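You operate a simulated robot arm through the tools that you are given. There is no shell and no other tool. Be economical: measure what you need, move in short steps, check, and stop when the job is done.

You run a simulated two-armed robot. Do the job below in one go: nothing can be reset, and whatever is moved stays where it is left.

## Task
Put the blue-capped tube marked "bean" from the middle of the measuring bench on the top of the corner bench and the blue-capped tube that says "basil" on the left half of the left cabinet shelf. Take the filter from the upper shelf of the wall rack and put it on the top of the lamp bar rack. Turn the right air knob to 50. Put the leaf dish marked "B" from the top of the seed cupboard on top of the cover box there and the leaf dish that says "C" on top of the stacked pots there. Open the grey drawer, take the clip from the drainer beside the sink and leave it in the inside of the grey drawer and shut the drawer again. Take the water card and leave it on the top of the potting bench. Put the tie box on the drainer beside the sink away on the middle shelf of the tall rack. Take the bean seedling and leave it on the shelf under the drainer. Stack the white tube that says "tomato" from the ledge under the tank tap on top of the white tube that says "lettuce". Pick up the logger from the top of the potting bench with one hand, pass it to the other hand and put it on the drainer beside the sink. Do these in any order. Set down upright: blue-capped tube, filter, water card.

It is judged by the outcome, as a careful person would: the job done as asked, and still so three seconds after it is handed in. It fails if anything else is knocked over, pushed out of place, dropped, spilled or broken. A push-on lid holds only when it is set on centred and level and pressed home; a screw cap is set on level and turned clockwise until tight.

## Robot
Two 7-joint arms with two-finger parallel grippers on one trunk, on a base that drives. Base frame: it is fixed to the floor where the robot stands at the start and does not move with it; the origin is under the middle of the robot, x ahead of it, y to its left, z up; the surface under the hand at the start is at about z = 860. Readings come in mm, degrees, newtons and seconds.
The left shoulder is at the start at [70, 130, 1187], the right one opposite. With the tool pointing down near the work surface each hand reaches from about 200 to 520 mm from the robot's upright axis, wherever it stands, measured 20 degrees to its own side. Places, roughly: bean seedling [-1750, 7250, 1000]; blue-capped tube [500, 0, 1000]; clip (2x8x2 cm) [-1600, 7600, 900]; cover box [-2500, -2000, 1000]; drainer beside the sink [-1800, 7400, 900]; filter [0, -2000, 750]; grey drawer [-3500, 5200, 700]; inside of the grey drawer [-3600, 5200, 600]; leaf dish [-2500, -2000, 750]; left half of the left cabinet shelf (15x17 cm) [-2780, 3200, 620]; logger [-3500, 6250, 1000]; middle shelf of the tall rack [-3800, 1400, 900]; right air knob [-800, -1900, 1400]; shelf under the drainer [-2000, 7400, 200]; stacked pots (10x10x12 cm) [-2600, -1800, 900]; tie box [-1750, 7500, 1000]; top of the corner bench [700, -1600, 900]; top of the lamp bar rack [800, 1000, 900]; top of the potting bench [-3700, 5800, 900]; water card [-1750, 7500, 1000]; white tube [-3000, 7250, 1000]. Payload 1.57 kg a hand.
Tool frame (each hand has its own): the origin (TCP) lies between the finger pads and is the grasp point; the fingertips stand 30 mm ahead of it; z points along the fingers, y is the line along which they close. Largest opening 80 mm; finger width 17, thickness 12; the body of the gripper, 40 by 82 mm, starts 80 mm behind the TCP.
Orientation is that of the tool frame in the base frame, as a unit quaternion [w, x, y, z]. With the fingers straight down and closing along the base's y, the tool's x points along the base's -x, its y along +y and its z along -z.

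## Interface
- The arms move only by the tool send_rows. It takes "left_commands", "right_commands" or both (then of equal length, played together; a hand with none holds still); each is a list of rows, each a list of 6 numbers: the shift along the base's x, y, z in units of 25 mm (1.0 is 25 mm), then the turn, a rotation vector about the base's x, y, z in units of 6 degrees (1.0 is 6 degrees). In form: [[tx, ty, tz, ax, ay, az], ...]. A call has 1 to 12 rows; each row shifts and turns the commanded pose from where the row before left it. "left_jaw" and "right_jaw" are, for a hand that has rows, the closure in counts, from 0 (fully open) to 255 (shut), set as the call begins (left out, the last holds). A call with a number of a shift or a turn outside -1 to 1 is refused whole. Rows are played at 5 a second. More than 50 mm and 8.6 degrees between two rows, or a gripper value outside its range, and nothing of the call is played. Where a pose cannot be reached the arm comes as near as it can. A force on the tool above 40 N (or 10 N above the force at the start of the call, whichever is more), or a blocked arm, ends the call early, and 0.2 s more pass. The fingers move at their own pace (about 108 mm/s each) and stop on an object; they squeeze with about 40 N. The grip force told is the motor's: it shows also when the fingers shut on nothing. Time passes only in rows, and 0.2 s behind the last, so rows that do not move let the fingers close. The reply holds the time, the measured pose of the TCP, the force on the tool along the base axes, the opening and the grip force, in the units named above and with some noise, with the torque about the TCP (base axes, N m) and any sound that the robot's microphone picked up.
- Cameras (640 x 400 px; columns grow to the right, rows downward): "scene" is now at [130.8, 4.1, 1400.2]; the picture's right is [0.06, -1.00, 0.00], its down [-0.73, -0.05, -0.68] and it looks along [0.68, 0.04, -0.73] (base axes); focal length 268 px, centre (320, 200). "left" rides on the left gripper at [72, 7, -122] in its tool frame; the picture's right is [-0.09, 1.00, 0.00], its down [-0.84, -0.08, -0.54] and it looks along [-0.54, -0.05, 0.84] (tool axes); focal length 238 px, centre (320, 200). "right" rides on the right gripper at [72, -7, -122] in its tool frame; the picture's right is [0.09, 1.00, 0.00], its down [-0.84, 0.08, -0.54] and it looks along [-0.54, 0.05, 0.84] (tool axes); focal length 238 px, centre (320, 200). There is no depth. A picture from a camera that has moved, and an enlarged one, comes with that camera's place and axes in the base frame and with its lens.
- get_image(camera): a new picture of that camera. It takes no simulated time.
- move_column(by): slides the trunk up (or, below 0, down) by that many mm; the arms and the scene camera ride with it, the base frame stays. It gives what a move gives, with no picture.
- base_move(legs): drives the robot by 1 to 6 legs, each [ahead, left, turn to the left] in mm, mm and degrees, along the robot's own axes; the way and the turn of a leg run together, so that a leg with both is an arc; at most 1500 mm and 180 degrees a leg. The arms and the cameras ride along, it lands a little off, and it stops where it bumps. It gives what a move gives.
- head_to(pan, tilt): turns the head with the scene camera to pan (to the left, within 86 degrees either way) and tilt (down, from -29 to 69), counted from straight ahead of the robot. It gives what a move gives.
- zoom(camera, box): a new picture of the part [left, top, right, bottom] of that camera's present view, enlarged. It takes no simulated time.
- job_done(): hands the job in; it is judged then, once.

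Go step by step. Nothing tells you exact positions but the pictures and the camera data: compare them with the known pose of the tool, close in by small moves and look again before you grip or let go. The budget is 588 turns and 370 pictures, counting those below and the enlarged ones. Unless the task says otherwise, let go and move clear before handing in.

The tools are called after ">>>" as a command line: name --argument value ..., lists and objects as JSON in quotes. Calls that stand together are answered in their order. send_rows: Moves the arms, as the interface text tells. Its arguments: {"type":"object","properties":{"left_commands":{"type":"array"},"left_jaw":{"type":"number"},"right_commands":{"type":"array"},"right_jaw":{"type":"number"}},"required":[]} The other tools are called the same way: move_column (by) slides the trunk up or down; base_move (legs) drives the base; head_to (pan, tilt) turns the head that bears the scene camera; get_image (camera) takes a picture; zoom (camera, box) takes an enlarged picture of a part of a camera's view; job_done () hands the job in.

At the start:

```text
time: 0.0
left_eef_pos: [433.1, 139.3, 1088.8]
left_orientation: [0.0, 0.0, 1.0, 0.001]
left_force: [-0.9, 0.0, -0.1]
left_moment: [-0.02, 0.01, -0.01]
left_opening: 79.8
left_grasp_force: 0.0
right_eef_pos: [389.8, -193.1, 1042.4]
right_orientation: [0.0, -0.001, 1.0, 0.0]
right_force: [-0.5, -0.3, -0.7]
right_moment: [0.0, -0.02, -0.01]
right_opening: 80.0
right_grasp_force: 0.0
trunk travel left (down, up): [-825.0, 115.0]
robot x, y, heading: [1.6, -1.7, -0.3]
head pan, tilt: [3.7, 46.8]
```

scene: 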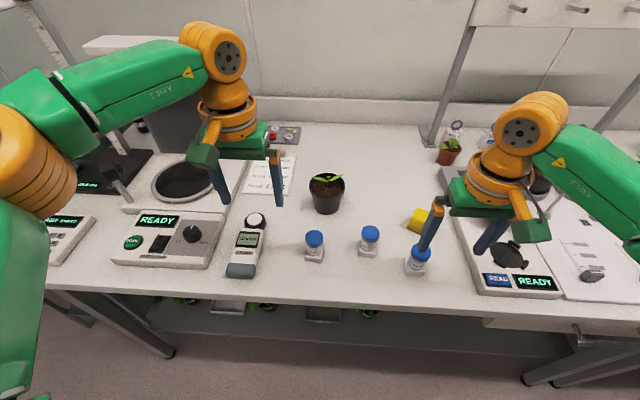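
right: 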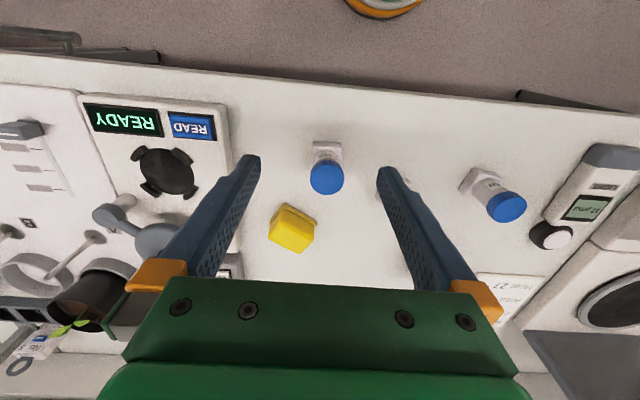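
left: 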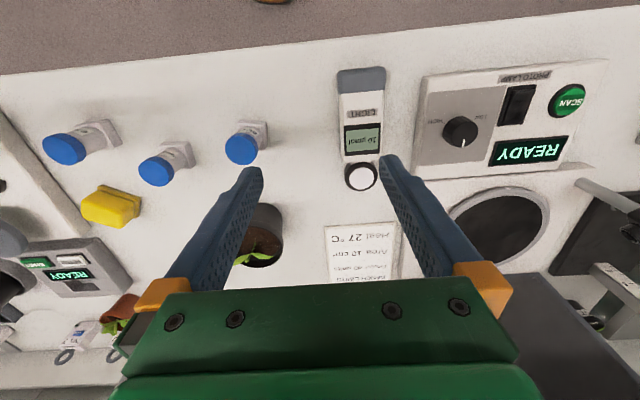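

Three blue-capped tubes stand on the bench ahead. I zoom in to read their labels.

>>> zoom --camera "scene" --box '[290, 215, 450, 315]'

>>> zoom --camera "left" --box '[30, 80, 290, 240]'

```text
4.00 times, centred on (370, 265) of scene
camera zoom: at [130.8, 4.1, 1400.2], right [0.06, -1.0, 0.0], down [-0.73, -0.05, -0.68], along [0.68, 0.04, -0.73], focal length 1072 px, centre (120, -60)
```

zoom: 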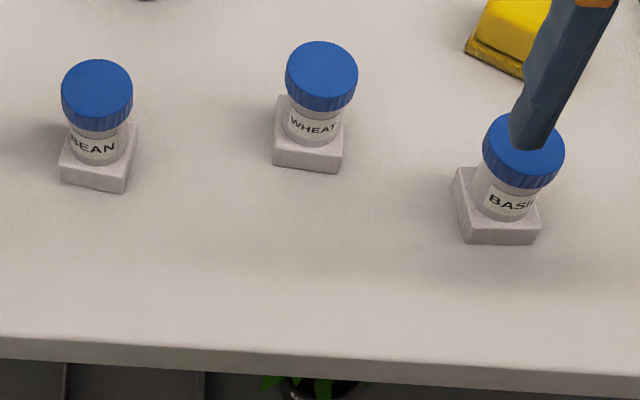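

```text
2.46 times, centred on (160, 160) of left
camera zoom: at [360.7, 143.8, 1210.2], right [0.09, 1.0, 0.0], down [0.84, -0.08, 0.54], along [0.54, -0.05, -0.84], focal length 587 px, centre (714, 298)
```

zoom: 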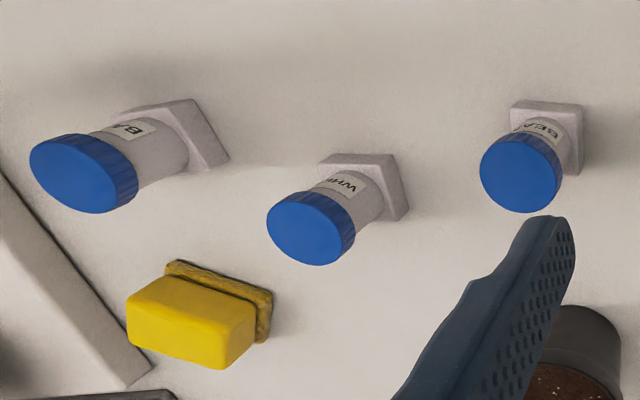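

Bean is the left tube, near (450,34), and basil is the right one, near (436,-187). I look around the room with the head first.

>>> head_to --pan -80 --tilt 20

>>> get_image --camera "scene"

>>> head_to --pan 80 --tilt 20

>>> get_image --camera "scene"

```text
time: 1.6
left_eef_pos: [432.2, 139.1, 1088.6]
left_orientation: [-0.001, 0.0, 1.0, 0.0]
left_force: [0.5, 0.5, -0.8]
left_moment: [0.0, -0.01, 0.01]
left_opening: 80.2
left_grasp_force: 0.0
right_eef_pos: [389.0, -194.1, 1042.7]
right_orientation: [0.001, 0.0, 1.0, 0.0]
right_force: [-0.3, 0.1, 0.2]
right_moment: [-0.02, 0.02, -0.01]
right_opening: 80.1
right_grasp_force: 0.0
trunk travel left (down, up): [-825.0, 115.0]
robot x, y, heading: [2.3, -0.9, 0.0]
head pan, tilt: [-80.0, 20.0]
```

```text
364 pictures are left
camera scene: at [67.4, -92.7, 1441.3], right [-0.98, -0.17, 0.0], down [-0.06, 0.34, -0.94], along [0.16, -0.93, -0.34], focal length 268 px, centre (320, 200)
```

scene: 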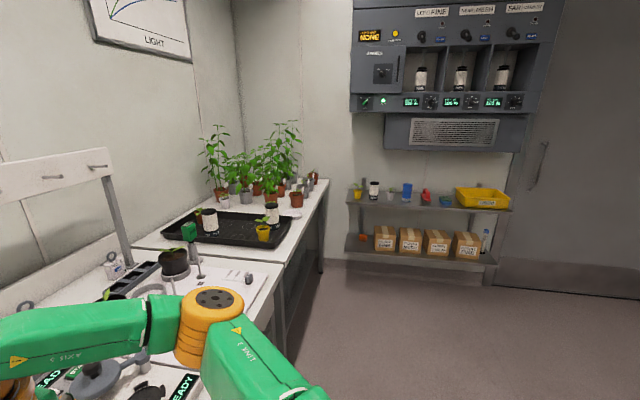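

```text
time: 4.0
left_eef_pos: [432.7, 139.3, 1088.5]
left_orientation: [0.0, 0.0, 1.0, 0.0]
left_force: [-0.2, 0.7, -1.0]
left_moment: [0.04, 0.04, -0.01]
left_opening: 80.0
left_grasp_force: 0.0
right_eef_pos: [388.9, -195.3, 1041.4]
right_orientation: [0.0, 0.001, 1.0, 0.0]
right_force: [-0.1, 0.2, 0.9]
right_moment: [-0.01, 0.02, 0.0]
right_opening: 79.9
right_grasp_force: 0.1
trunk travel left (down, up): [-825.0, 115.0]
robot x, y, heading: [1.2, 0.1, -0.2]
head pan, tilt: [80.0, 20.0]
```

```text
363 pictures are left
camera scene: at [67.3, 90.7, 1441.4], right [0.98, -0.17, 0.0], down [-0.06, -0.34, -0.94], along [0.16, 0.93, -0.34], focal length 268 px, centre (320, 200)
```

scene: 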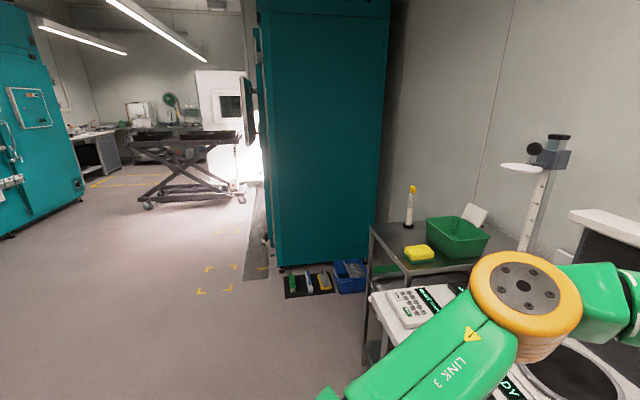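

Corner bench, wall rack and air panel lie to the right, and the lamp bar rack is to the left. I move the left hand above the bean tube.

>>> head_to --pan 0 --tilt 46

>>> send_rows --left_commands '[[0.14, -0.84, 0, 0, 0, 0], [0.14, -0.84, 0, 0, 0, 0], [0.14, -0.84, 0, 0, 0, 0], [0.14, -0.84, 0, 0, 0, 0], [0.14, -0.84, 0, 0, 0, 0], [0, 0, -1, 0, 0, 0], [0, 0, -1, 0, 0, 0], [0, 0, 0, 0, 0, 0]]' --left_jaw 0

>>> get_image --camera "left"

>>> get_image --camera "scene"

```text
time: 5.6
left_eef_pos: [432.3, 138.2, 1087.5]
left_orientation: [0.0, 0.0, 1.0, 0.0]
left_force: [0.3, 0.4, 0.1]
left_moment: [0.02, -0.01, 0.02]
left_opening: 79.8
left_grasp_force: 0.1
right_eef_pos: [388.6, -193.9, 1042.7]
right_orientation: [0.0, 0.0, 1.0, 0.0]
right_force: [-0.6, 0.6, 0.2]
right_moment: [-0.03, -0.04, 0.01]
right_opening: 80.0
right_grasp_force: 0.0
trunk travel left (down, up): [-825.0, 115.0]
robot x, y, heading: [-1.0, -0.6, 0.1]
head pan, tilt: [0.0, 46.0]
```

```text
time: 7.4
left_eef_pos: [450.6, 32.7, 1037.1]
left_orientation: [0.0, 0.0, 1.0, -0.001]
left_force: [0.4, -0.5, 0.1]
left_moment: [0.02, 0.0, 0.02]
left_opening: 79.9
left_grasp_force: 0.0
right_eef_pos: [388.5, -195.5, 1041.3]
right_orientation: [0.0, 0.0, 1.0, 0.002]
right_force: [-0.9, -0.4, 0.3]
right_moment: [0.05, 0.02, 0.0]
right_opening: 80.4
right_grasp_force: 0.1
trunk travel left (down, up): [-825.0, 115.0]
robot x, y, heading: [-0.4, 1.0, -0.0]
head pan, tilt: [0.0, 46.0]
```

```text
362 pictures are left
camera left: at [377.5, 37.6, 1159.3], right [0.09, 1.0, 0.0], down [0.84, -0.08, 0.54], along [0.54, -0.05, -0.84], focal length 238 px, centre (320, 200)
```

left: 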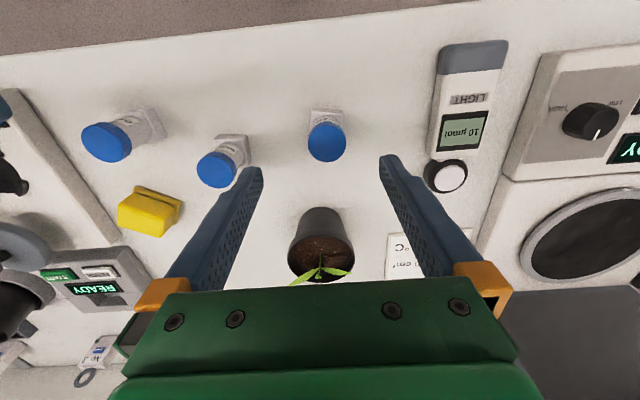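

```text
361 pictures are left
camera scene: at [131.2, -2.2, 1401.3], right [0.0, -1.0, 0.0], down [-0.72, 0.0, -0.69], along [0.69, 0.0, -0.72], focal length 268 px, centre (320, 200)
```

scene: 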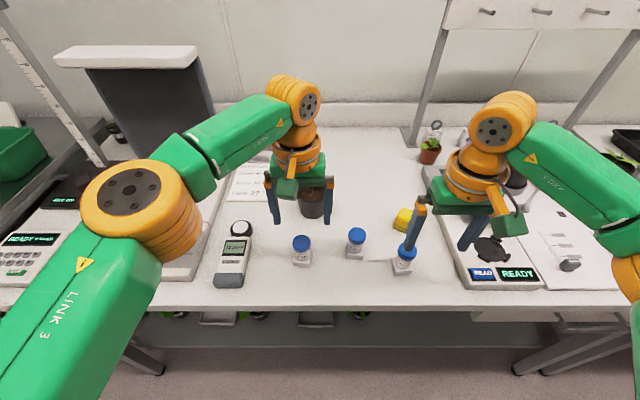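

The bean tube is at about (453,36) with its cap top near z 938. I descend and grip.

>>> send_rows --left_commands '[[0.1, 0.13, -1, 0, 0, 0], [0, 0, -1, 0, 0, 0], [0, 0, -1, 0, 0, 0], [0, 0, -1, 0, 0, 0], [0, 0, -0.9, 0, 0, 0], [0, 0, 0, 0, 0, 0]]' --left_jaw 0

>>> get_image --camera "left"

```text
time: 8.8
left_eef_pos: [453.4, 36.7, 914.2]
left_orientation: [0.0, 0.0, 1.0, 0.0]
left_force: [0.7, 0.5, 0.4]
left_moment: [0.02, -0.01, 0.02]
left_opening: 79.9
left_grasp_force: 0.0
right_eef_pos: [389.6, -193.8, 1041.7]
right_orientation: [-0.001, 0.001, 1.0, 0.0]
right_force: [-0.5, 0.0, 0.0]
right_moment: [0.0, -0.02, 0.03]
right_opening: 80.0
right_grasp_force: 0.1
trunk travel left (down, up): [-825.0, 115.0]
robot x, y, heading: [2.3, 1.6, 0.0]
head pan, tilt: [0.0, 46.0]
```

```text
360 pictures are left
camera left: at [380.5, 42.3, 1036.9], right [0.09, 1.0, 0.0], down [0.84, -0.08, 0.54], along [0.54, -0.05, -0.84], focal length 238 px, centre (320, 200)
```

left: 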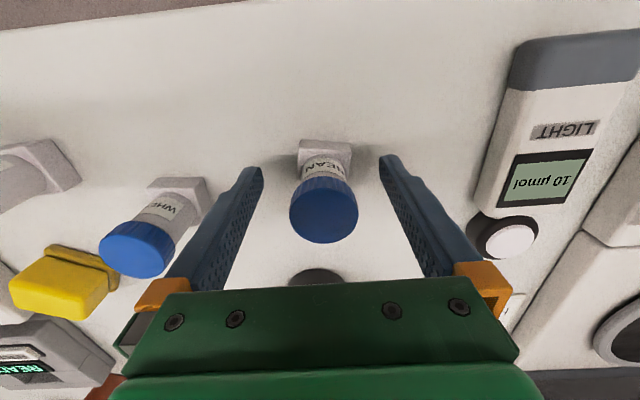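

The cap is centred between the fingers. I close and lift.

>>> send_rows --left_commands '[[0, 0, 0, 0, 0, 0], [0, 0, 0, 0, 0, 0], [0, 0, 0, 0, 0, 0], [0, 0, 1, 0, 0, 0], [0, 0, 1, 0, 0, 0], [0, 0, 1, 0, 0, 0], [0, 0, 1, 0, 0, 0], [0, 0, 1, 0, 0, 0]]' --left_jaw 255

>>> get_image --camera "scene"

```text
time: 10.6
left_eef_pos: [452.4, 35.3, 1040.1]
left_orientation: [0.001, 0.0, 1.0, 0.0]
left_force: [0.1, -0.1, 0.0]
left_moment: [-0.03, 0.01, 0.02]
left_opening: 34.8
left_grasp_force: 40.3
right_eef_pos: [387.9, -193.8, 1043.0]
right_orientation: [0.001, 0.0, 1.0, -0.001]
right_force: [-0.1, -1.3, -0.6]
right_moment: [0.01, -0.01, 0.01]
right_opening: 79.9
right_grasp_force: 0.0
trunk travel left (down, up): [-825.0, 115.0]
robot x, y, heading: [-3.6, 0.2, -0.1]
head pan, tilt: [0.0, 46.0]
```

```text
359 pictures are left
camera scene: at [131.1, -1.4, 1401.3], right [0.0, -1.0, 0.0], down [-0.72, 0.0, -0.69], along [0.69, 0.0, -0.72], focal length 268 px, centre (320, 200)
```

scene: 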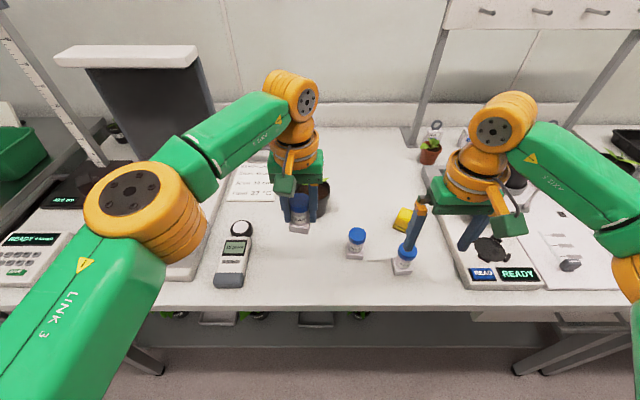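

Bean is held, 54 mm of it below the TCP. I back off and strafe right to the corner bench.

>>> base_move --legs '[[-350, 0, 0], [0, -1300, 0]]'

>>> head_to --pan 0 --tilt 35

>>> get_image --camera "scene"

```text
time: 19.0
left_eef_pos: [105.0, -1263.0, 1041.0]
left_orientation: [0.0, -0.001, 1.0, 0.0]
left_force: [0.5, -0.3, -0.9]
left_moment: [-0.01, -0.01, -0.01]
left_opening: 34.9
left_grasp_force: 39.8
right_eef_pos: [42.1, -1493.9, 1041.3]
right_orientation: [-0.001, -0.001, 1.0, -0.001]
right_force: [-0.6, 0.2, -0.4]
right_moment: [0.05, -0.05, 0.03]
right_opening: 79.9
right_grasp_force: 0.1
trunk travel left (down, up): [-825.0, 115.0]
robot x, y, heading: [-348.4, -1301.1, 0.4]
head pan, tilt: [0.0, 46.0]
```

```text
time: 19.7
left_eef_pos: [103.2, -1263.8, 1040.9]
left_orientation: [0.0, -0.002, 1.0, 0.0]
left_force: [-0.6, -0.1, -0.8]
left_moment: [0.02, -0.02, 0.0]
left_opening: 34.8
left_grasp_force: 40.0
right_eef_pos: [41.2, -1495.0, 1042.4]
right_orientation: [0.0, -0.001, 1.0, 0.0]
right_force: [-0.7, -0.2, 0.4]
right_moment: [-0.02, 0.03, 0.01]
right_opening: 79.9
right_grasp_force: 0.0
trunk travel left (down, up): [-825.0, 115.0]
robot x, y, heading: [-347.2, -1302.4, 0.0]
head pan, tilt: [0.0, 35.0]
```

```text
358 pictures are left
camera scene: at [-208.4, -1302.5, 1417.4], right [0.0, -1.0, 0.0], down [-0.57, 0.0, -0.82], along [0.82, 0.0, -0.57], focal length 268 px, centre (320, 200)
```

scene: 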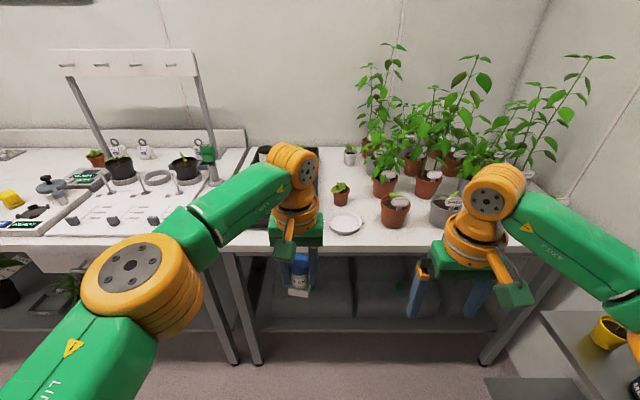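

The arm hides part of the corner bench. I shift the left hand aside and look again.

>>> send_rows --left_commands '[[0, 1, 0, 0, 0, 0], [0, 1, 0, 0, 0, 0], [0, 1, 0, 0, 0, 0], [0, 1, 0, 0, 0, 0], [0, 1, 0, 0, 0, 0], [0, 1, 0, 0, 0, 0], [0, 1, 0, 0, 0, 0]]'

>>> zoom --camera "scene" --box '[220, 120, 540, 320]'

```text
time: 21.3
left_eef_pos: [102.8, -1086.8, 1040.5]
left_orientation: [0.0, -0.002, 1.0, 0.0]
left_force: [-0.6, 0.3, -1.1]
left_moment: [0.0, -0.03, -0.02]
left_opening: 35.0
left_grasp_force: 40.0
right_eef_pos: [42.7, -1493.5, 1042.0]
right_orientation: [0.0, -0.001, 1.0, 0.0]
right_force: [-0.1, -0.1, 0.7]
right_moment: [-0.02, -0.01, 0.04]
right_opening: 79.9
right_grasp_force: 0.1
trunk travel left (down, up): [-825.0, 115.0]
robot x, y, heading: [-345.8, -1303.7, 0.3]
head pan, tilt: [0.0, 35.0]
```

```text
2.00 times, centred on (380, 220) of scene
camera zoom: at [-208.6, -1301.1, 1417.5], right [0.0, -1.0, 0.0], down [-0.57, 0.0, -0.82], along [0.82, 0.0, -0.57], focal length 536 px, centre (200, 160)
```

zoom: 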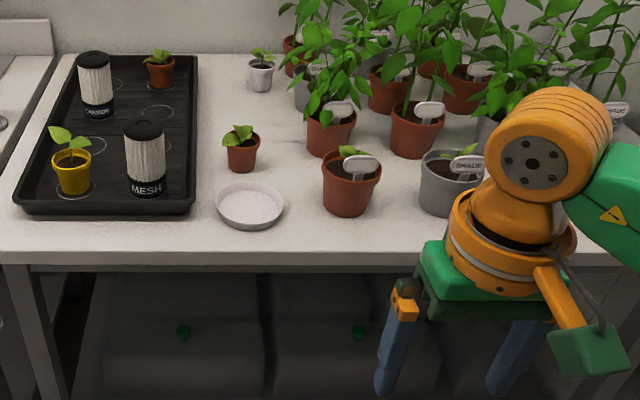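

I choose the strip in front of the black tray, about (402,-1225), for the bean. I raise the trunk and drive up.

>>> move_column --by 60

>>> base_move --legs '[[0, -50, 0], [300, 0, 0]]'

>>> get_image --camera "scene"

>>> get_image --camera "left"

```text
time: 22.3
left_eef_pos: [105.7, -1088.6, 1100.1]
left_orientation: [0.0, -0.002, 1.0, 0.0]
left_force: [-0.5, -0.3, -0.8]
left_moment: [-0.03, 0.05, 0.01]
left_opening: 34.8
left_grasp_force: 40.3
right_eef_pos: [42.0, -1495.2, 1101.9]
right_orientation: [0.0, 0.0, 1.0, 0.0]
right_force: [0.5, -0.1, -0.4]
right_moment: [0.01, 0.02, 0.03]
right_opening: 79.8
right_grasp_force: 0.0
trunk travel left (down, up): [-885.0, 55.0]
robot x, y, heading: [-348.1, -1299.3, 0.3]
head pan, tilt: [0.0, 35.0]
```

```text
time: 24.9
left_eef_pos: [396.7, -1136.2, 1102.6]
left_orientation: [0.001, -0.003, 1.0, 0.0]
left_force: [0.0, 0.9, -0.2]
left_moment: [0.02, 0.0, -0.05]
left_opening: 34.7
left_grasp_force: 39.9
right_eef_pos: [336.3, -1543.4, 1103.1]
right_orientation: [0.001, -0.003, 1.0, 0.0]
right_force: [0.1, 0.4, 0.0]
right_moment: [0.02, -0.01, 0.0]
right_opening: 80.1
right_grasp_force: 0.2
trunk travel left (down, up): [-885.0, 55.0]
robot x, y, heading: [-49.9, -1350.5, 0.3]
head pan, tilt: [0.0, 35.0]
```

```text
356 pictures are left
camera scene: at [85.0, -1350.8, 1477.8], right [0.01, -1.0, 0.0], down [-0.57, 0.0, -0.82], along [0.82, 0.01, -0.57], focal length 268 px, centre (320, 200)
```

scene: 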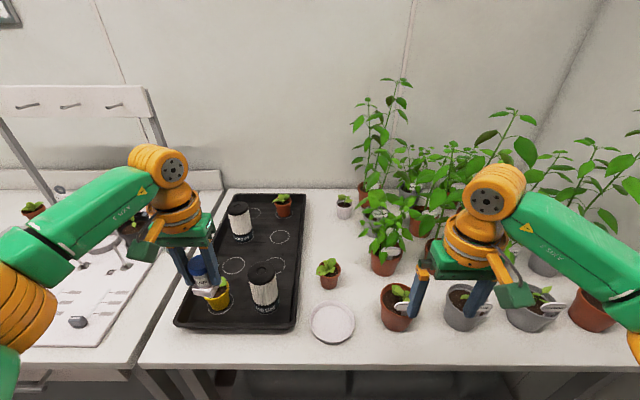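

```text
355 pictures are left
camera left: at [325.1, -1131.8, 1223.9], right [0.09, 1.0, 0.0], down [0.84, -0.07, 0.54], along [0.54, -0.05, -0.84], focal length 238 px, centre (320, 200)
```

left: 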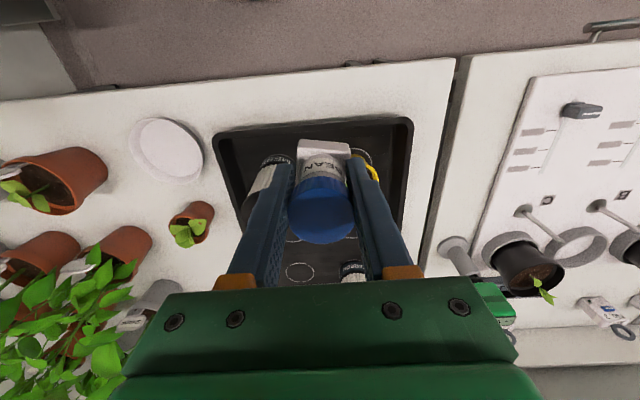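

The strip at x of about 395 is clear. I move over it and descend.

>>> send_rows --left_commands '[[0, -0.9, 0, 0, 0, 0], [0, -0.9, 0, 0, 0, 0], [0, -0.9, 0, 0, 0, 0], [0, -0.85, 0, 0, 0, 0], [0, 0, -1, 0, 0, 0], [0, 0, -1, 0, 0, 0], [0, 0, -1, 0, 0, 0], [0, 0, -1, 0, 0, 0], [0, 0, -1, 0, 0, 0], [0, 0, -1, 0, 0, 0], [0, 0, 0, 0, 0, 0]]'

>>> get_image --camera "left"

>>> get_image --camera "scene"

```text
time: 27.2
left_eef_pos: [398.0, -1224.8, 954.6]
left_orientation: [0.003, -0.004, 1.0, 0.001]
left_force: [2.1, 1.7, 20.9]
left_moment: [-0.19, -0.52, 0.05]
left_opening: 34.7
left_grasp_force: 40.8
right_eef_pos: [335.1, -1542.7, 1103.6]
right_orientation: [0.003, -0.002, 1.0, -0.001]
right_force: [-0.2, -0.8, 0.2]
right_moment: [-0.03, -0.01, -0.01]
right_opening: 80.1
right_grasp_force: 0.1
trunk travel left (down, up): [-885.0, 55.0]
robot x, y, heading: [-54.1, -1349.7, 0.3]
head pan, tilt: [0.0, 35.0]
```

```text
354 pictures are left
camera left: at [324.3, -1220.6, 1075.2], right [0.09, 1.0, 0.0], down [0.83, -0.07, 0.55], along [0.54, -0.05, -0.84], focal length 238 px, centre (320, 200)
```

left: 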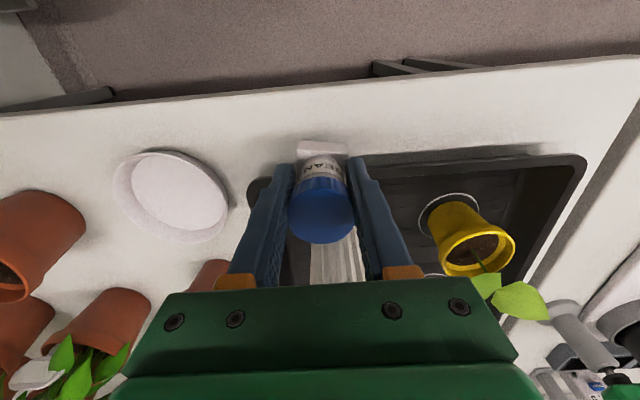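

```text
353 pictures are left
camera scene: at [82.7, -1350.8, 1478.4], right [0.01, -1.0, 0.0], down [-0.57, 0.0, -0.82], along [0.82, 0.01, -0.57], focal length 268 px, centre (320, 200)
```

scene: 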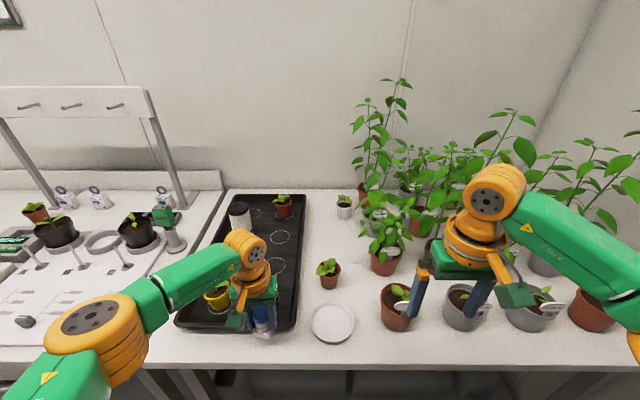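

It touched at z 954 with the load at the base's +x edge, so it is sitting on the tray lip. I lift and take the freer spot between the white dish and the terracotta pot, near (390,-1460).

>>> send_rows --left_commands '[[0, 0, 1, 0, 0, 0], [0, 0, 1, 0, 0, 0], [0, 0, 1, 0, 0, 0], [0, 0, 1, 0, 0, 0], [0, 0, 1, 0, 0, 0], [0, 0, 1, 0, 0, 0]]'

>>> base_move --legs '[[0, -140, 0]]'

>>> get_image --camera "scene"

>>> get_image --camera "left"

```text
time: 28.6
left_eef_pos: [398.0, -1224.6, 1101.6]
left_orientation: [-0.001, -0.004, 1.0, 0.001]
left_force: [-0.1, 0.1, -0.6]
left_moment: [-0.02, -0.04, -0.01]
left_opening: 34.8
left_grasp_force: 40.4
right_eef_pos: [338.1, -1543.3, 1101.7]
right_orientation: [0.0, -0.003, 1.0, 0.001]
right_force: [-0.9, 0.2, 0.7]
right_moment: [0.04, -0.03, 0.0]
right_opening: 80.1
right_grasp_force: 0.0
trunk travel left (down, up): [-885.0, 55.0]
robot x, y, heading: [-54.8, -1350.9, 0.5]
head pan, tilt: [0.0, 35.0]
```

```text
time: 30.0
left_eef_pos: [399.8, -1359.5, 1099.9]
left_orientation: [0.0, -0.004, 1.0, -0.002]
left_force: [0.3, 1.1, -1.6]
left_moment: [-0.02, 0.03, 0.03]
left_opening: 35.0
left_grasp_force: 40.0
right_eef_pos: [339.1, -1677.0, 1103.0]
right_orientation: [-0.001, -0.004, 1.0, -0.002]
right_force: [-0.1, -0.3, -0.6]
right_moment: [-0.01, 0.0, 0.02]
right_opening: 79.7
right_grasp_force: 0.0
trunk travel left (down, up): [-885.0, 55.0]
robot x, y, heading: [-51.6, -1489.9, 0.2]
head pan, tilt: [0.0, 35.0]
```

```text
352 pictures are left
camera scene: at [89.0, -1484.5, 1477.5], right [0.01, -1.0, 0.0], down [-0.57, -0.01, -0.82], along [0.82, 0.0, -0.57], focal length 268 px, centre (320, 200)
```

scene: 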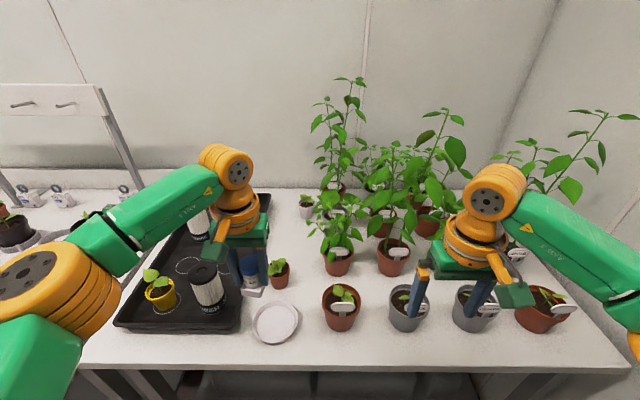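

```text
351 pictures are left
camera left: at [327.9, -1354.8, 1222.6], right [0.09, 1.0, 0.0], down [0.84, -0.07, 0.54], along [0.54, -0.05, -0.84], focal length 238 px, centre (320, 200)
```

left: 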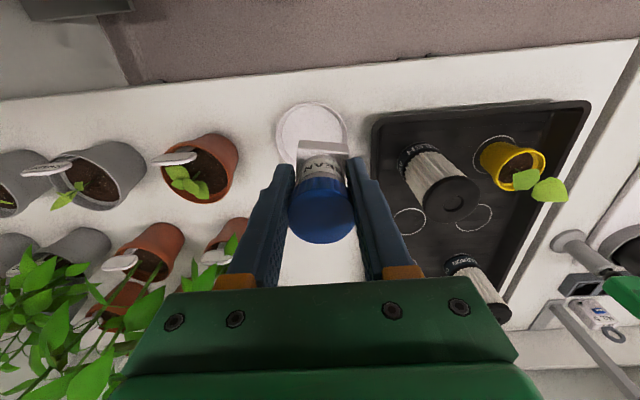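

The gap between the dish and pot is clear at about (392,-1455). I go there and lower carefully.

>>> send_rows --left_commands '[[-0.1, -0.95, 0, 0, 0, 0], [-0.1, -0.95, 0, 0, 0, 0], [-0.1, -0.95, 0, 0, 0, 0], [0, -0.95, 0, 0, 0, 0], [0, 0, -1, 0, 0, 0], [0, 0, -1, 0, 0, 0], [0, 0, -1, 0, 0, 0], [0, 0, -1, 0, 0, 0], [0, 0, -1, 0, 0, 0], [0, 0, -1, 0, 0, 0], [0, 0, 0, 0, 0, 0]]'

>>> get_image --camera "left"

>>> get_image --camera "scene"

```text
time: 32.4
left_eef_pos: [392.6, -1458.2, 949.4]
left_orientation: [0.0, -0.003, 1.0, 0.0]
left_force: [0.3, 0.1, -0.3]
left_moment: [0.02, -0.03, 0.01]
left_opening: 34.9
left_grasp_force: 40.4
right_eef_pos: [338.4, -1679.8, 1101.6]
right_orientation: [0.0, -0.003, 1.0, 0.0]
right_force: [-0.5, 0.1, -0.2]
right_moment: [-0.01, -0.02, -0.03]
right_opening: 79.9
right_grasp_force: 0.1
trunk travel left (down, up): [-885.0, 55.0]
robot x, y, heading: [-48.8, -1488.8, 0.5]
head pan, tilt: [0.0, 35.0]
```

```text
350 pictures are left
camera left: at [321.0, -1453.8, 1071.8], right [0.09, 1.0, 0.0], down [0.84, -0.07, 0.54], along [0.54, -0.05, -0.84], focal length 238 px, centre (320, 200)
```

left: 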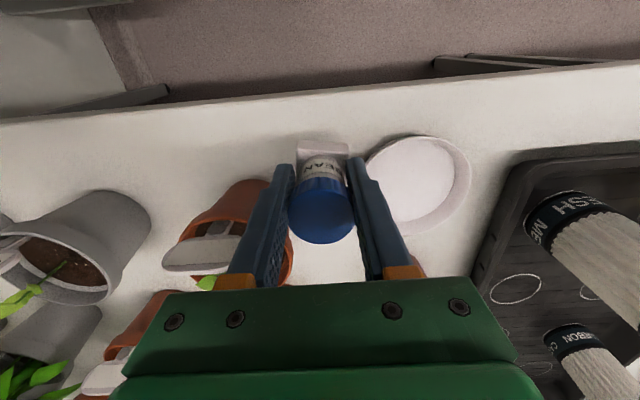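

```text
349 pictures are left
camera scene: at [89.0, -1489.0, 1477.5], right [0.01, -1.0, 0.0], down [-0.57, 0.0, -0.82], along [0.82, 0.01, -0.57], focal length 268 px, centre (320, 200)
```

scene: 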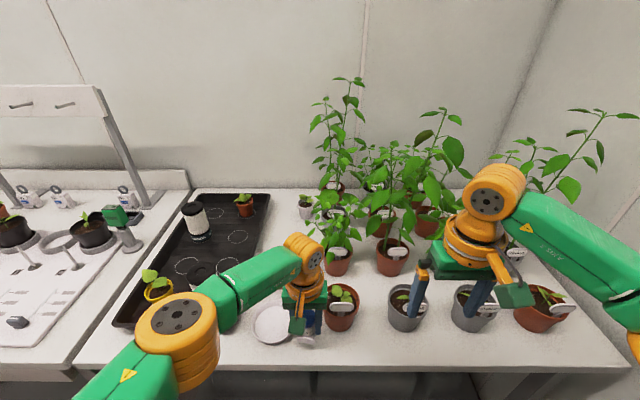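

Clearances are tight but workable, so I shift 6 mm toward the edge, lower to contact, and open only a little.

>>> send_rows --left_commands '[[-0.25, 0.05, -0.6, 0, 0, 0], [0, 0, -0.4, 0, 0, 0], [0, 0, -0.2, 0, 0, 0], [0, 0, -0.2, 0, 0, 0], [0, 0, -0.1, 0, 0, 0]]'

```text
time: 33.6
left_eef_pos: [386.4, -1457.8, 913.2]
left_orientation: [0.001, -0.004, 1.0, 0.0]
left_force: [2.2, 0.9, 5.8]
left_moment: [-0.04, -0.01, 0.05]
left_opening: 34.8
left_grasp_force: 40.3
right_eef_pos: [338.0, -1679.2, 1103.5]
right_orientation: [0.0, -0.003, 1.0, 0.0]
right_force: [0.8, 0.4, 0.0]
right_moment: [-0.03, -0.02, 0.0]
right_opening: 80.0
right_grasp_force: 0.1
trunk travel left (down, up): [-885.0, 55.0]
robot x, y, heading: [-49.9, -1485.2, 0.5]
head pan, tilt: [0.0, 35.0]
```

Contact was at z 913, so the bench top is at 860. I release with a small opening and lift straight up.

>>> send_rows --left_commands '[[0, 0, 0, 0, 0, 0], [0, 0, 0, 0, 0, 0], [0, 0, 1, 0, 0, 0], [0, 0, 1, 0, 0, 0], [0, 0, 1, 0, 0, 0], [0, 0, 1, 0, 0, 0], [0, 0, 1, 0, 0, 0], [0, 0, 1, 0, 0, 0], [0, 0, 1, 0, 0, 0], [0, 0, 0, 0, 0, 0]]' --left_jaw 108

>>> get_image --camera "left"

```text
time: 35.8
left_eef_pos: [387.3, -1457.3, 1088.9]
left_orientation: [0.0, -0.003, 1.0, 0.001]
left_force: [-0.8, -0.4, -0.4]
left_moment: [-0.02, -0.01, 0.04]
left_opening: 46.1
left_grasp_force: 0.0
right_eef_pos: [339.4, -1680.0, 1101.9]
right_orientation: [0.0, -0.003, 1.0, 0.0]
right_force: [-0.2, -0.3, 0.0]
right_moment: [0.0, -0.02, 0.01]
right_opening: 80.1
right_grasp_force: 0.1
trunk travel left (down, up): [-885.0, 55.0]
robot x, y, heading: [-49.7, -1486.4, 0.2]
head pan, tilt: [0.0, 35.0]
```

```text
348 pictures are left
camera left: at [314.8, -1451.8, 1210.9], right [0.09, 1.0, 0.0], down [0.84, -0.07, 0.54], along [0.54, -0.05, -0.84], focal length 238 px, centre (320, 200)
```

left: 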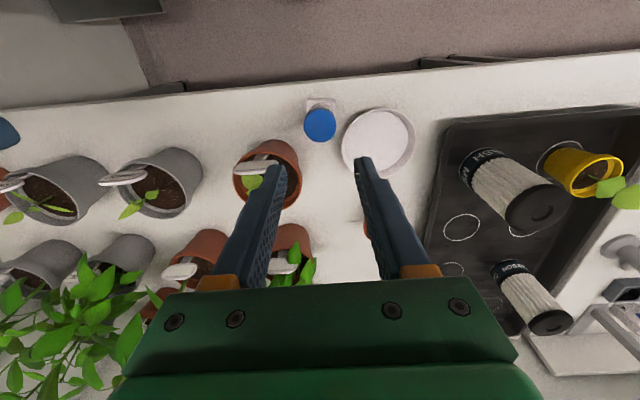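

Bean stands well. I back off and turn to face the wall rack and air panel.

>>> base_move --legs '[[-400, 0, 0], [0, 450, 0], [0, 0, -90]]'

>>> head_to --pan 0 --tilt 15

>>> get_image --camera "scene"

```text
time: 44.4
left_eef_pos: [-420.0, -1479.1, 1089.1]
left_orientation: [-0.001, 0.706, 0.708, 0.0]
left_force: [-0.1, -0.1, 0.5]
left_moment: [-0.03, 0.0, -0.02]
left_opening: 46.0
left_grasp_force: 0.0
right_eef_pos: [-643.0, -1429.8, 1101.6]
right_orientation: [-0.001, 0.707, 0.708, 0.001]
right_force: [0.6, -0.1, -0.3]
right_moment: [-0.02, 0.02, -0.03]
right_opening: 79.7
right_grasp_force: 0.1
trunk travel left (down, up): [-885.0, 55.0]
robot x, y, heading: [-451.0, -1040.7, -89.8]
head pan, tilt: [0.0, 35.0]
```

```text
time: 45.2
left_eef_pos: [-420.6, -1477.7, 1088.5]
left_orientation: [0.0, 0.706, 0.709, 0.0]
left_force: [0.0, -0.1, -0.1]
left_moment: [-0.02, 0.0, 0.01]
left_opening: 46.1
left_grasp_force: 0.0
right_eef_pos: [-643.4, -1429.5, 1101.5]
right_orientation: [0.0, 0.707, 0.708, 0.0]
right_force: [-0.2, -0.7, 0.9]
right_moment: [-0.01, 0.0, 0.0]
right_opening: 79.9
right_grasp_force: 0.1
trunk travel left (down, up): [-885.0, 55.0]
robot x, y, heading: [-449.0, -1037.8, -89.8]
head pan, tilt: [0.0, 15.0]
```

```text
347 pictures are left
camera scene: at [-449.4, -1185.5, 1509.4], right [-1.0, 0.0, 0.0], down [0.0, 0.26, -0.97], along [0.0, -0.97, -0.26], focal length 268 px, centre (320, 200)
```

scene: 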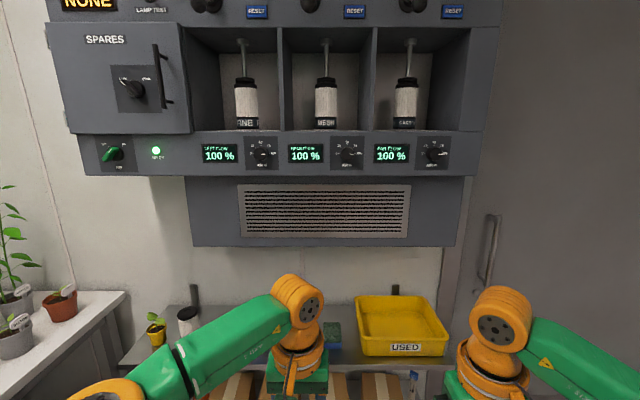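

The panel shows three flow knobs. I zoom in on the right one.

>>> zoom --camera "scene" --box '[360, 125, 480, 200]'

>>> zoom --camera "scene" --box '[80, 120, 380, 200]'

```text
5.33 times, centred on (420, 162) of scene
camera zoom: at [-449.4, -1185.5, 1509.4], right [-1.0, 0.0, 0.0], down [0.0, 0.26, -0.97], along [0.0, -0.97, -0.26], focal length 1429 px, centre (-213, 400)
```

zoom: 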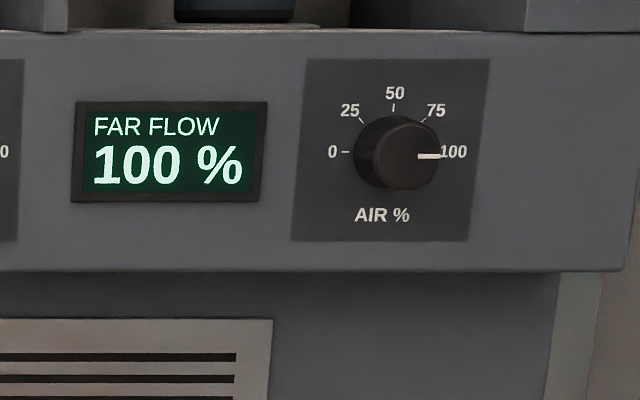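

```text
2.13 times, centred on (230, 160) of scene
camera zoom: at [-449.4, -1185.5, 1509.4], right [-1.0, 0.0, 0.0], down [0.0, 0.26, -0.97], along [0.0, -0.97, -0.26], focal length 572 px, centre (512, 285)
```

zoom: 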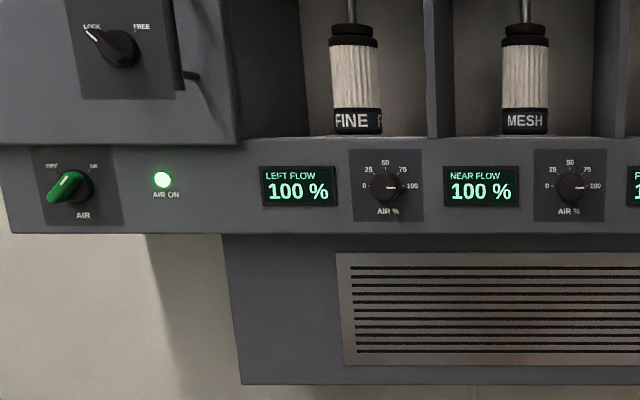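

The right knob is set to 100, so I need a 90° counter-clockwise turn to 50. I tilt the right hand forward while raising it.

>>> send_rows --right_commands '[[0, 0, 1, -1, 0, 0], [0, 0, 1, -1, 0, 0], [0, 0, 1, -1, 0, 0], [0, 0, 1, -1, 0, 0], [0, 0, 1, -1, 0, 0], [0, 0, 1, -1, 0, 0], [0, 0, 1, -1, 0, 0], [0, 0, 1, -1, 0, 0], [0, 0, 1, -1, 0, 0], [0, 0, 1, -1, 0, 0], [0, 0, 1, -1, 0, 0], [0, 0, 1, -1, 0, 0]]' --right_jaw 0

>>> send_rows --right_commands '[[0, 0, 0.6, -1, 0, 0], [0, 0, 0.5, -1, 0, 0], [0, 0, 0.5, -1, 0, 0], [0, 0, 0, 0, 0, 0]]'

>>> get_image --camera "right"

>>> get_image --camera "scene"

```text
time: 47.8
left_eef_pos: [-420.0, -1477.3, 1088.3]
left_orientation: [0.0, 0.705, 0.709, 0.0]
left_force: [0.5, -0.8, 0.9]
left_moment: [-0.01, 0.01, 0.01]
left_opening: 46.2
left_grasp_force: 0.0
right_eef_pos: [-643.7, -1428.8, 1403.4]
right_orientation: [0.416, 0.571, 0.573, -0.416]
right_force: [1.2, -0.4, -0.4]
right_moment: [-0.07, -0.03, 0.01]
right_opening: 80.1
right_grasp_force: 0.1
trunk travel left (down, up): [-885.0, 55.0]
robot x, y, heading: [-449.2, -1044.7, -90.1]
head pan, tilt: [0.0, 15.0]
```

```text
time: 48.8
left_eef_pos: [-419.9, -1478.0, 1089.2]
left_orientation: [0.0, 0.706, 0.708, 0.0]
left_force: [-0.2, -0.6, -0.1]
left_moment: [0.01, -0.02, -0.02]
left_opening: 46.3
left_grasp_force: 0.0
right_eef_pos: [-644.3, -1429.5, 1442.8]
right_orientation: [-0.5, -0.499, -0.5, 0.501]
right_force: [-0.5, 0.5, 0.2]
right_moment: [0.01, -0.01, 0.01]
right_opening: 80.0
right_grasp_force: 0.1
trunk travel left (down, up): [-885.0, 55.0]
robot x, y, heading: [-449.6, -1042.2, -89.9]
head pan, tilt: [0.0, 15.0]
```

```text
344 pictures are left
camera right: at [-650.3, -1308.3, 1370.7], right [1.0, 0.0, -0.09], down [0.08, 0.54, 0.84], along [0.05, -0.84, 0.54], focal length 238 px, centre (320, 200)
```

right: 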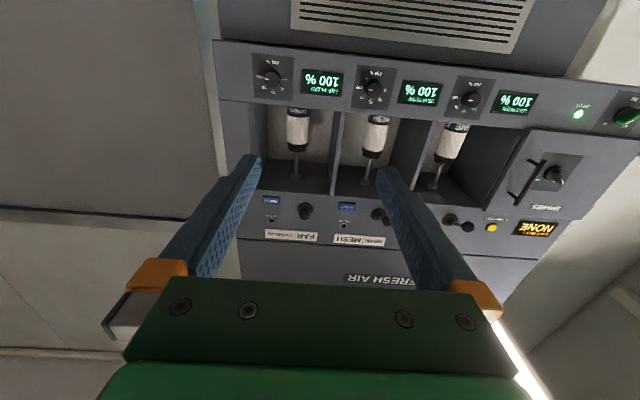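

```text
343 pictures are left
camera scene: at [-449.3, -1185.6, 1509.5], right [-1.0, 0.0, 0.0], down [0.0, 0.26, -0.97], along [0.0, -0.97, -0.26], focal length 268 px, centre (320, 200)
```

scene: 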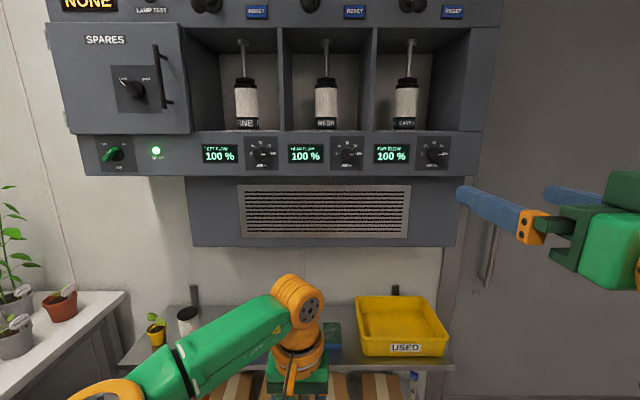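

By triangulation the knob is at about (-766,-1939,1440). I drive closer with the hand aligned on it.

>>> base_move --legs '[[0, -121, 0], [300, 0, 0]]'

>>> get_image --camera "right"

>>> get_image --camera "scene"

```text
time: 51.7
left_eef_pos: [-539.3, -1776.4, 1090.1]
left_orientation: [0.001, 0.705, 0.709, -0.001]
left_force: [-0.3, -0.1, 0.8]
left_moment: [-0.05, -0.02, 0.01]
left_opening: 46.2
left_grasp_force: 0.1
right_eef_pos: [-763.8, -1727.9, 1443.3]
right_orientation: [0.501, 0.497, 0.501, -0.5]
right_force: [-0.1, 0.7, 0.4]
right_moment: [0.0, 0.01, 0.02]
right_opening: 79.9
right_grasp_force: 0.1
trunk travel left (down, up): [-885.0, 55.0]
robot x, y, heading: [-571.4, -1341.3, -89.8]
head pan, tilt: [0.0, 15.0]
```

```text
342 pictures are left
camera right: at [-770.8, -1605.7, 1371.4], right [1.0, 0.0, -0.09], down [0.08, 0.54, 0.84], along [0.05, -0.84, 0.54], focal length 238 px, centre (320, 200)
```

right: 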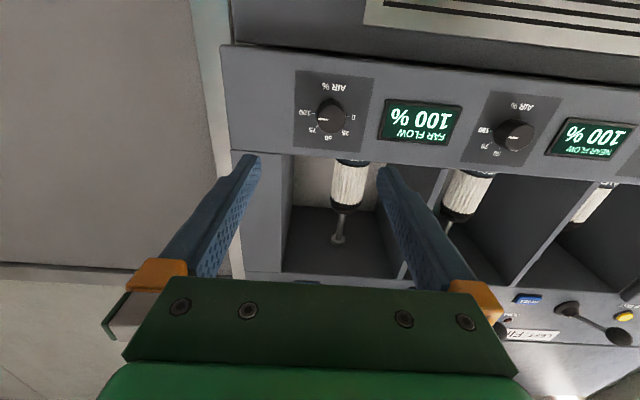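

```text
341 pictures are left
camera scene: at [-570.1, -1482.5, 1509.9], right [-1.0, 0.0, 0.0], down [0.0, 0.26, -0.97], along [0.0, -0.97, -0.26], focal length 268 px, centre (320, 200)
```

scene: 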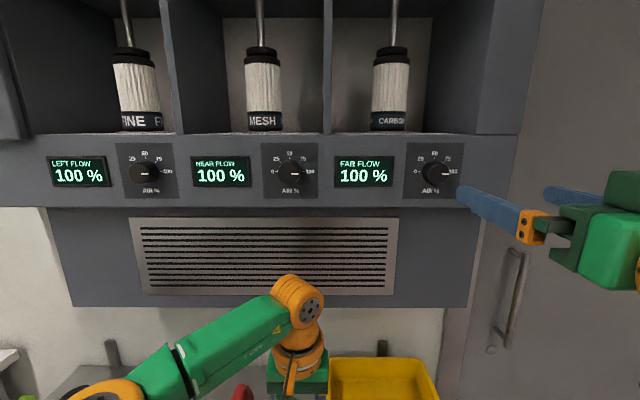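

I zoom in on both views for a more precise position.

>>> zoom --camera "right" --box '[290, 70, 390, 150]'

>>> zoom --camera "scene" --box '[390, 130, 490, 210]'

```text
5.00 times, centred on (340, 110) of right
camera zoom: at [-770.8, -1605.7, 1371.4], right [1.0, 0.0, -0.09], down [0.08, 0.54, 0.84], along [0.05, -0.84, 0.54], focal length 1192 px, centre (220, 650)
```

zoom: 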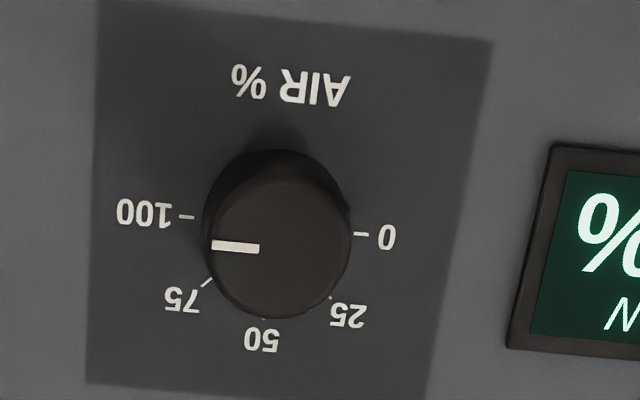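

```text
5.00 times, centred on (440, 170) of scene
camera zoom: at [-570.1, -1482.5, 1509.9], right [-1.0, 0.0, 0.0], down [0.0, 0.26, -0.97], along [0.0, -0.97, -0.26], focal length 1340 px, centre (-280, 350)
```

zoom: 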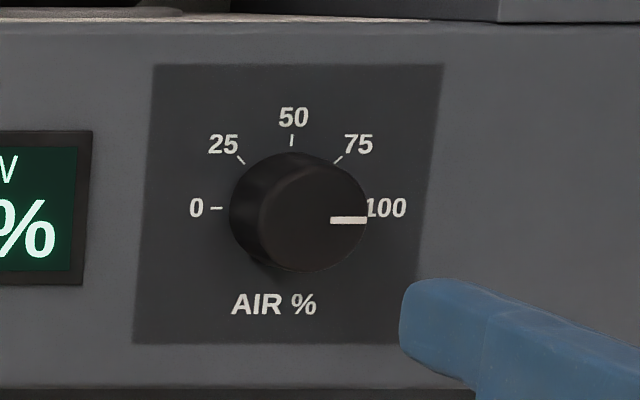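

Knob front centre is at (-750.5,-1889,1442), about 33 mm across. I pre-rotate the hand by -45° and advance until the fingers straddle it.

>>> send_rows --right_commands '[[0.07, -0.4, -0.01, 0, -1, 0], [0.07, -0.4, -0.01, 0, -1, 0], [0.07, -0.4, -0.01, 0, -1, 0], [0.07, -0.4, -0.01, 0, -1, 0], [0.07, -0.4, -0.01, 0, -1, 0], [0.07, -0.4, 0, 0, -1, 0], [0.07, -0.4, 0, 0, -1, 0], [0.04, -0.4, 0, 0, -0.5, 0], [0, 0, 0, 0, 0, 0]]'

>>> get_image --camera "right"

>>> get_image --camera "scene"

```text
time: 53.7
left_eef_pos: [-540.0, -1778.0, 1088.2]
left_orientation: [0.0, 0.705, 0.709, 0.0]
left_force: [-1.3, 0.7, -0.4]
left_moment: [0.02, -0.02, 0.0]
left_opening: 46.1
left_grasp_force: 0.1
right_eef_pos: [-751.3, -1810.7, 1442.0]
right_orientation: [0.654, 0.652, 0.271, -0.271]
right_force: [-0.4, 0.1, 0.2]
right_moment: [0.0, 0.04, -0.02]
right_opening: 80.0
right_grasp_force: 0.2
trunk travel left (down, up): [-885.0, 55.0]
robot x, y, heading: [-575.7, -1343.3, -89.8]
head pan, tilt: [0.0, 15.0]
```

```text
338 pictures are left
camera right: at [-704.4, -1688.7, 1385.8], right [0.77, 0.0, 0.64], down [-0.54, 0.54, 0.65], along [-0.34, -0.84, 0.42], focal length 238 px, centre (320, 200)
```

right: 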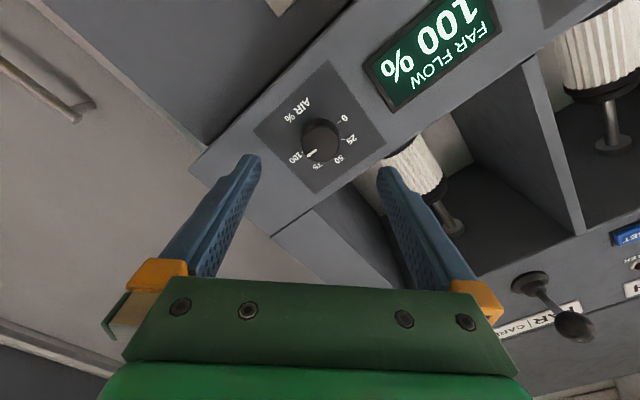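

```text
337 pictures are left
camera scene: at [-569.8, -1485.8, 1509.5], right [-1.0, 0.0, 0.0], down [0.0, 0.26, -0.97], along [0.0, -0.97, -0.26], focal length 268 px, centre (320, 200)
```

scene: 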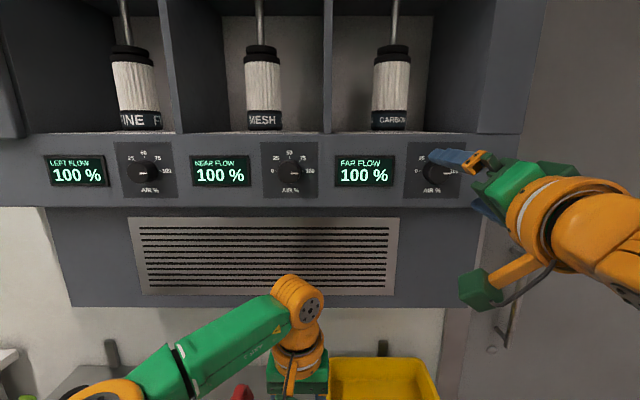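

Alignment checks out. I advance 58 mm to straddle the knob.

>>> send_rows --right_commands '[[0.02, -0.8, 0, 0, 0, 0], [0, -0.8, 0, 0, 0, 0], [0, -0.5, 0, 0, 0, 0], [0, -0.25, 0, 0, 0, 0], [0, 0, 0, 0, 0, 0]]'

>>> get_image --camera "right"

```text
time: 54.9
left_eef_pos: [-540.4, -1779.0, 1088.8]
left_orientation: [0.0, 0.705, 0.709, 0.0]
left_force: [-0.1, 0.1, 1.4]
left_moment: [-0.01, -0.04, -0.03]
left_opening: 46.1
left_grasp_force: 0.0
right_eef_pos: [-749.8, -1871.1, 1441.4]
right_orientation: [0.653, 0.652, 0.272, -0.271]
right_force: [0.2, -0.6, -0.7]
right_moment: [-0.01, 0.01, 0.01]
right_opening: 80.2
right_grasp_force: 0.1
trunk travel left (down, up): [-885.0, 55.0]
robot x, y, heading: [-569.8, -1341.7, -89.7]
head pan, tilt: [0.0, 15.0]
```

```text
336 pictures are left
camera right: at [-703.7, -1748.4, 1385.4], right [0.77, 0.0, 0.64], down [-0.54, 0.54, 0.65], along [-0.34, -0.84, 0.42], focal length 238 px, centre (320, 200)
```

right: 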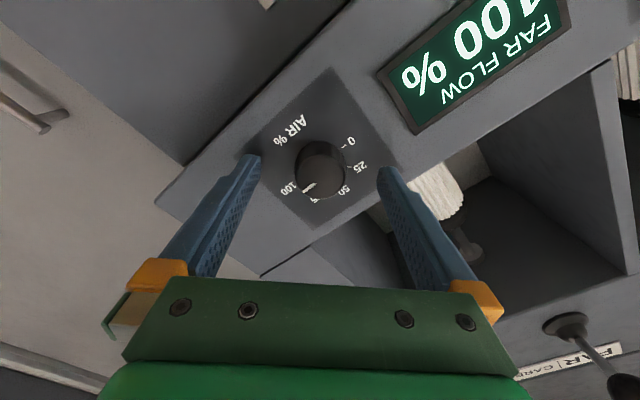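

The knob is centred between the fingers. I close on it.

>>> send_rows --right_commands '[[0, 0, 0, 0, 0, 0], [0, 0, 0, 0, 0, 0], [0, 0, 0, 0, 0, 0], [0, 0, 0, 0, 0, 0]]' --right_jaw 255

```text
time: 55.9
left_eef_pos: [-540.5, -1778.7, 1089.1]
left_orientation: [-0.001, 0.706, 0.709, 0.0]
left_force: [0.3, 0.4, 0.2]
left_moment: [-0.02, 0.02, 0.02]
left_opening: 46.0
left_grasp_force: 0.0
right_eef_pos: [-750.1, -1869.9, 1441.1]
right_orientation: [0.653, 0.653, 0.271, -0.271]
right_force: [0.3, -0.2, 1.0]
right_moment: [-0.03, 0.0, 0.12]
right_opening: 34.4
right_grasp_force: 42.3
trunk travel left (down, up): [-885.0, 55.0]
robot x, y, heading: [-572.1, -1337.7, -89.8]
head pan, tilt: [0.0, 15.0]
```

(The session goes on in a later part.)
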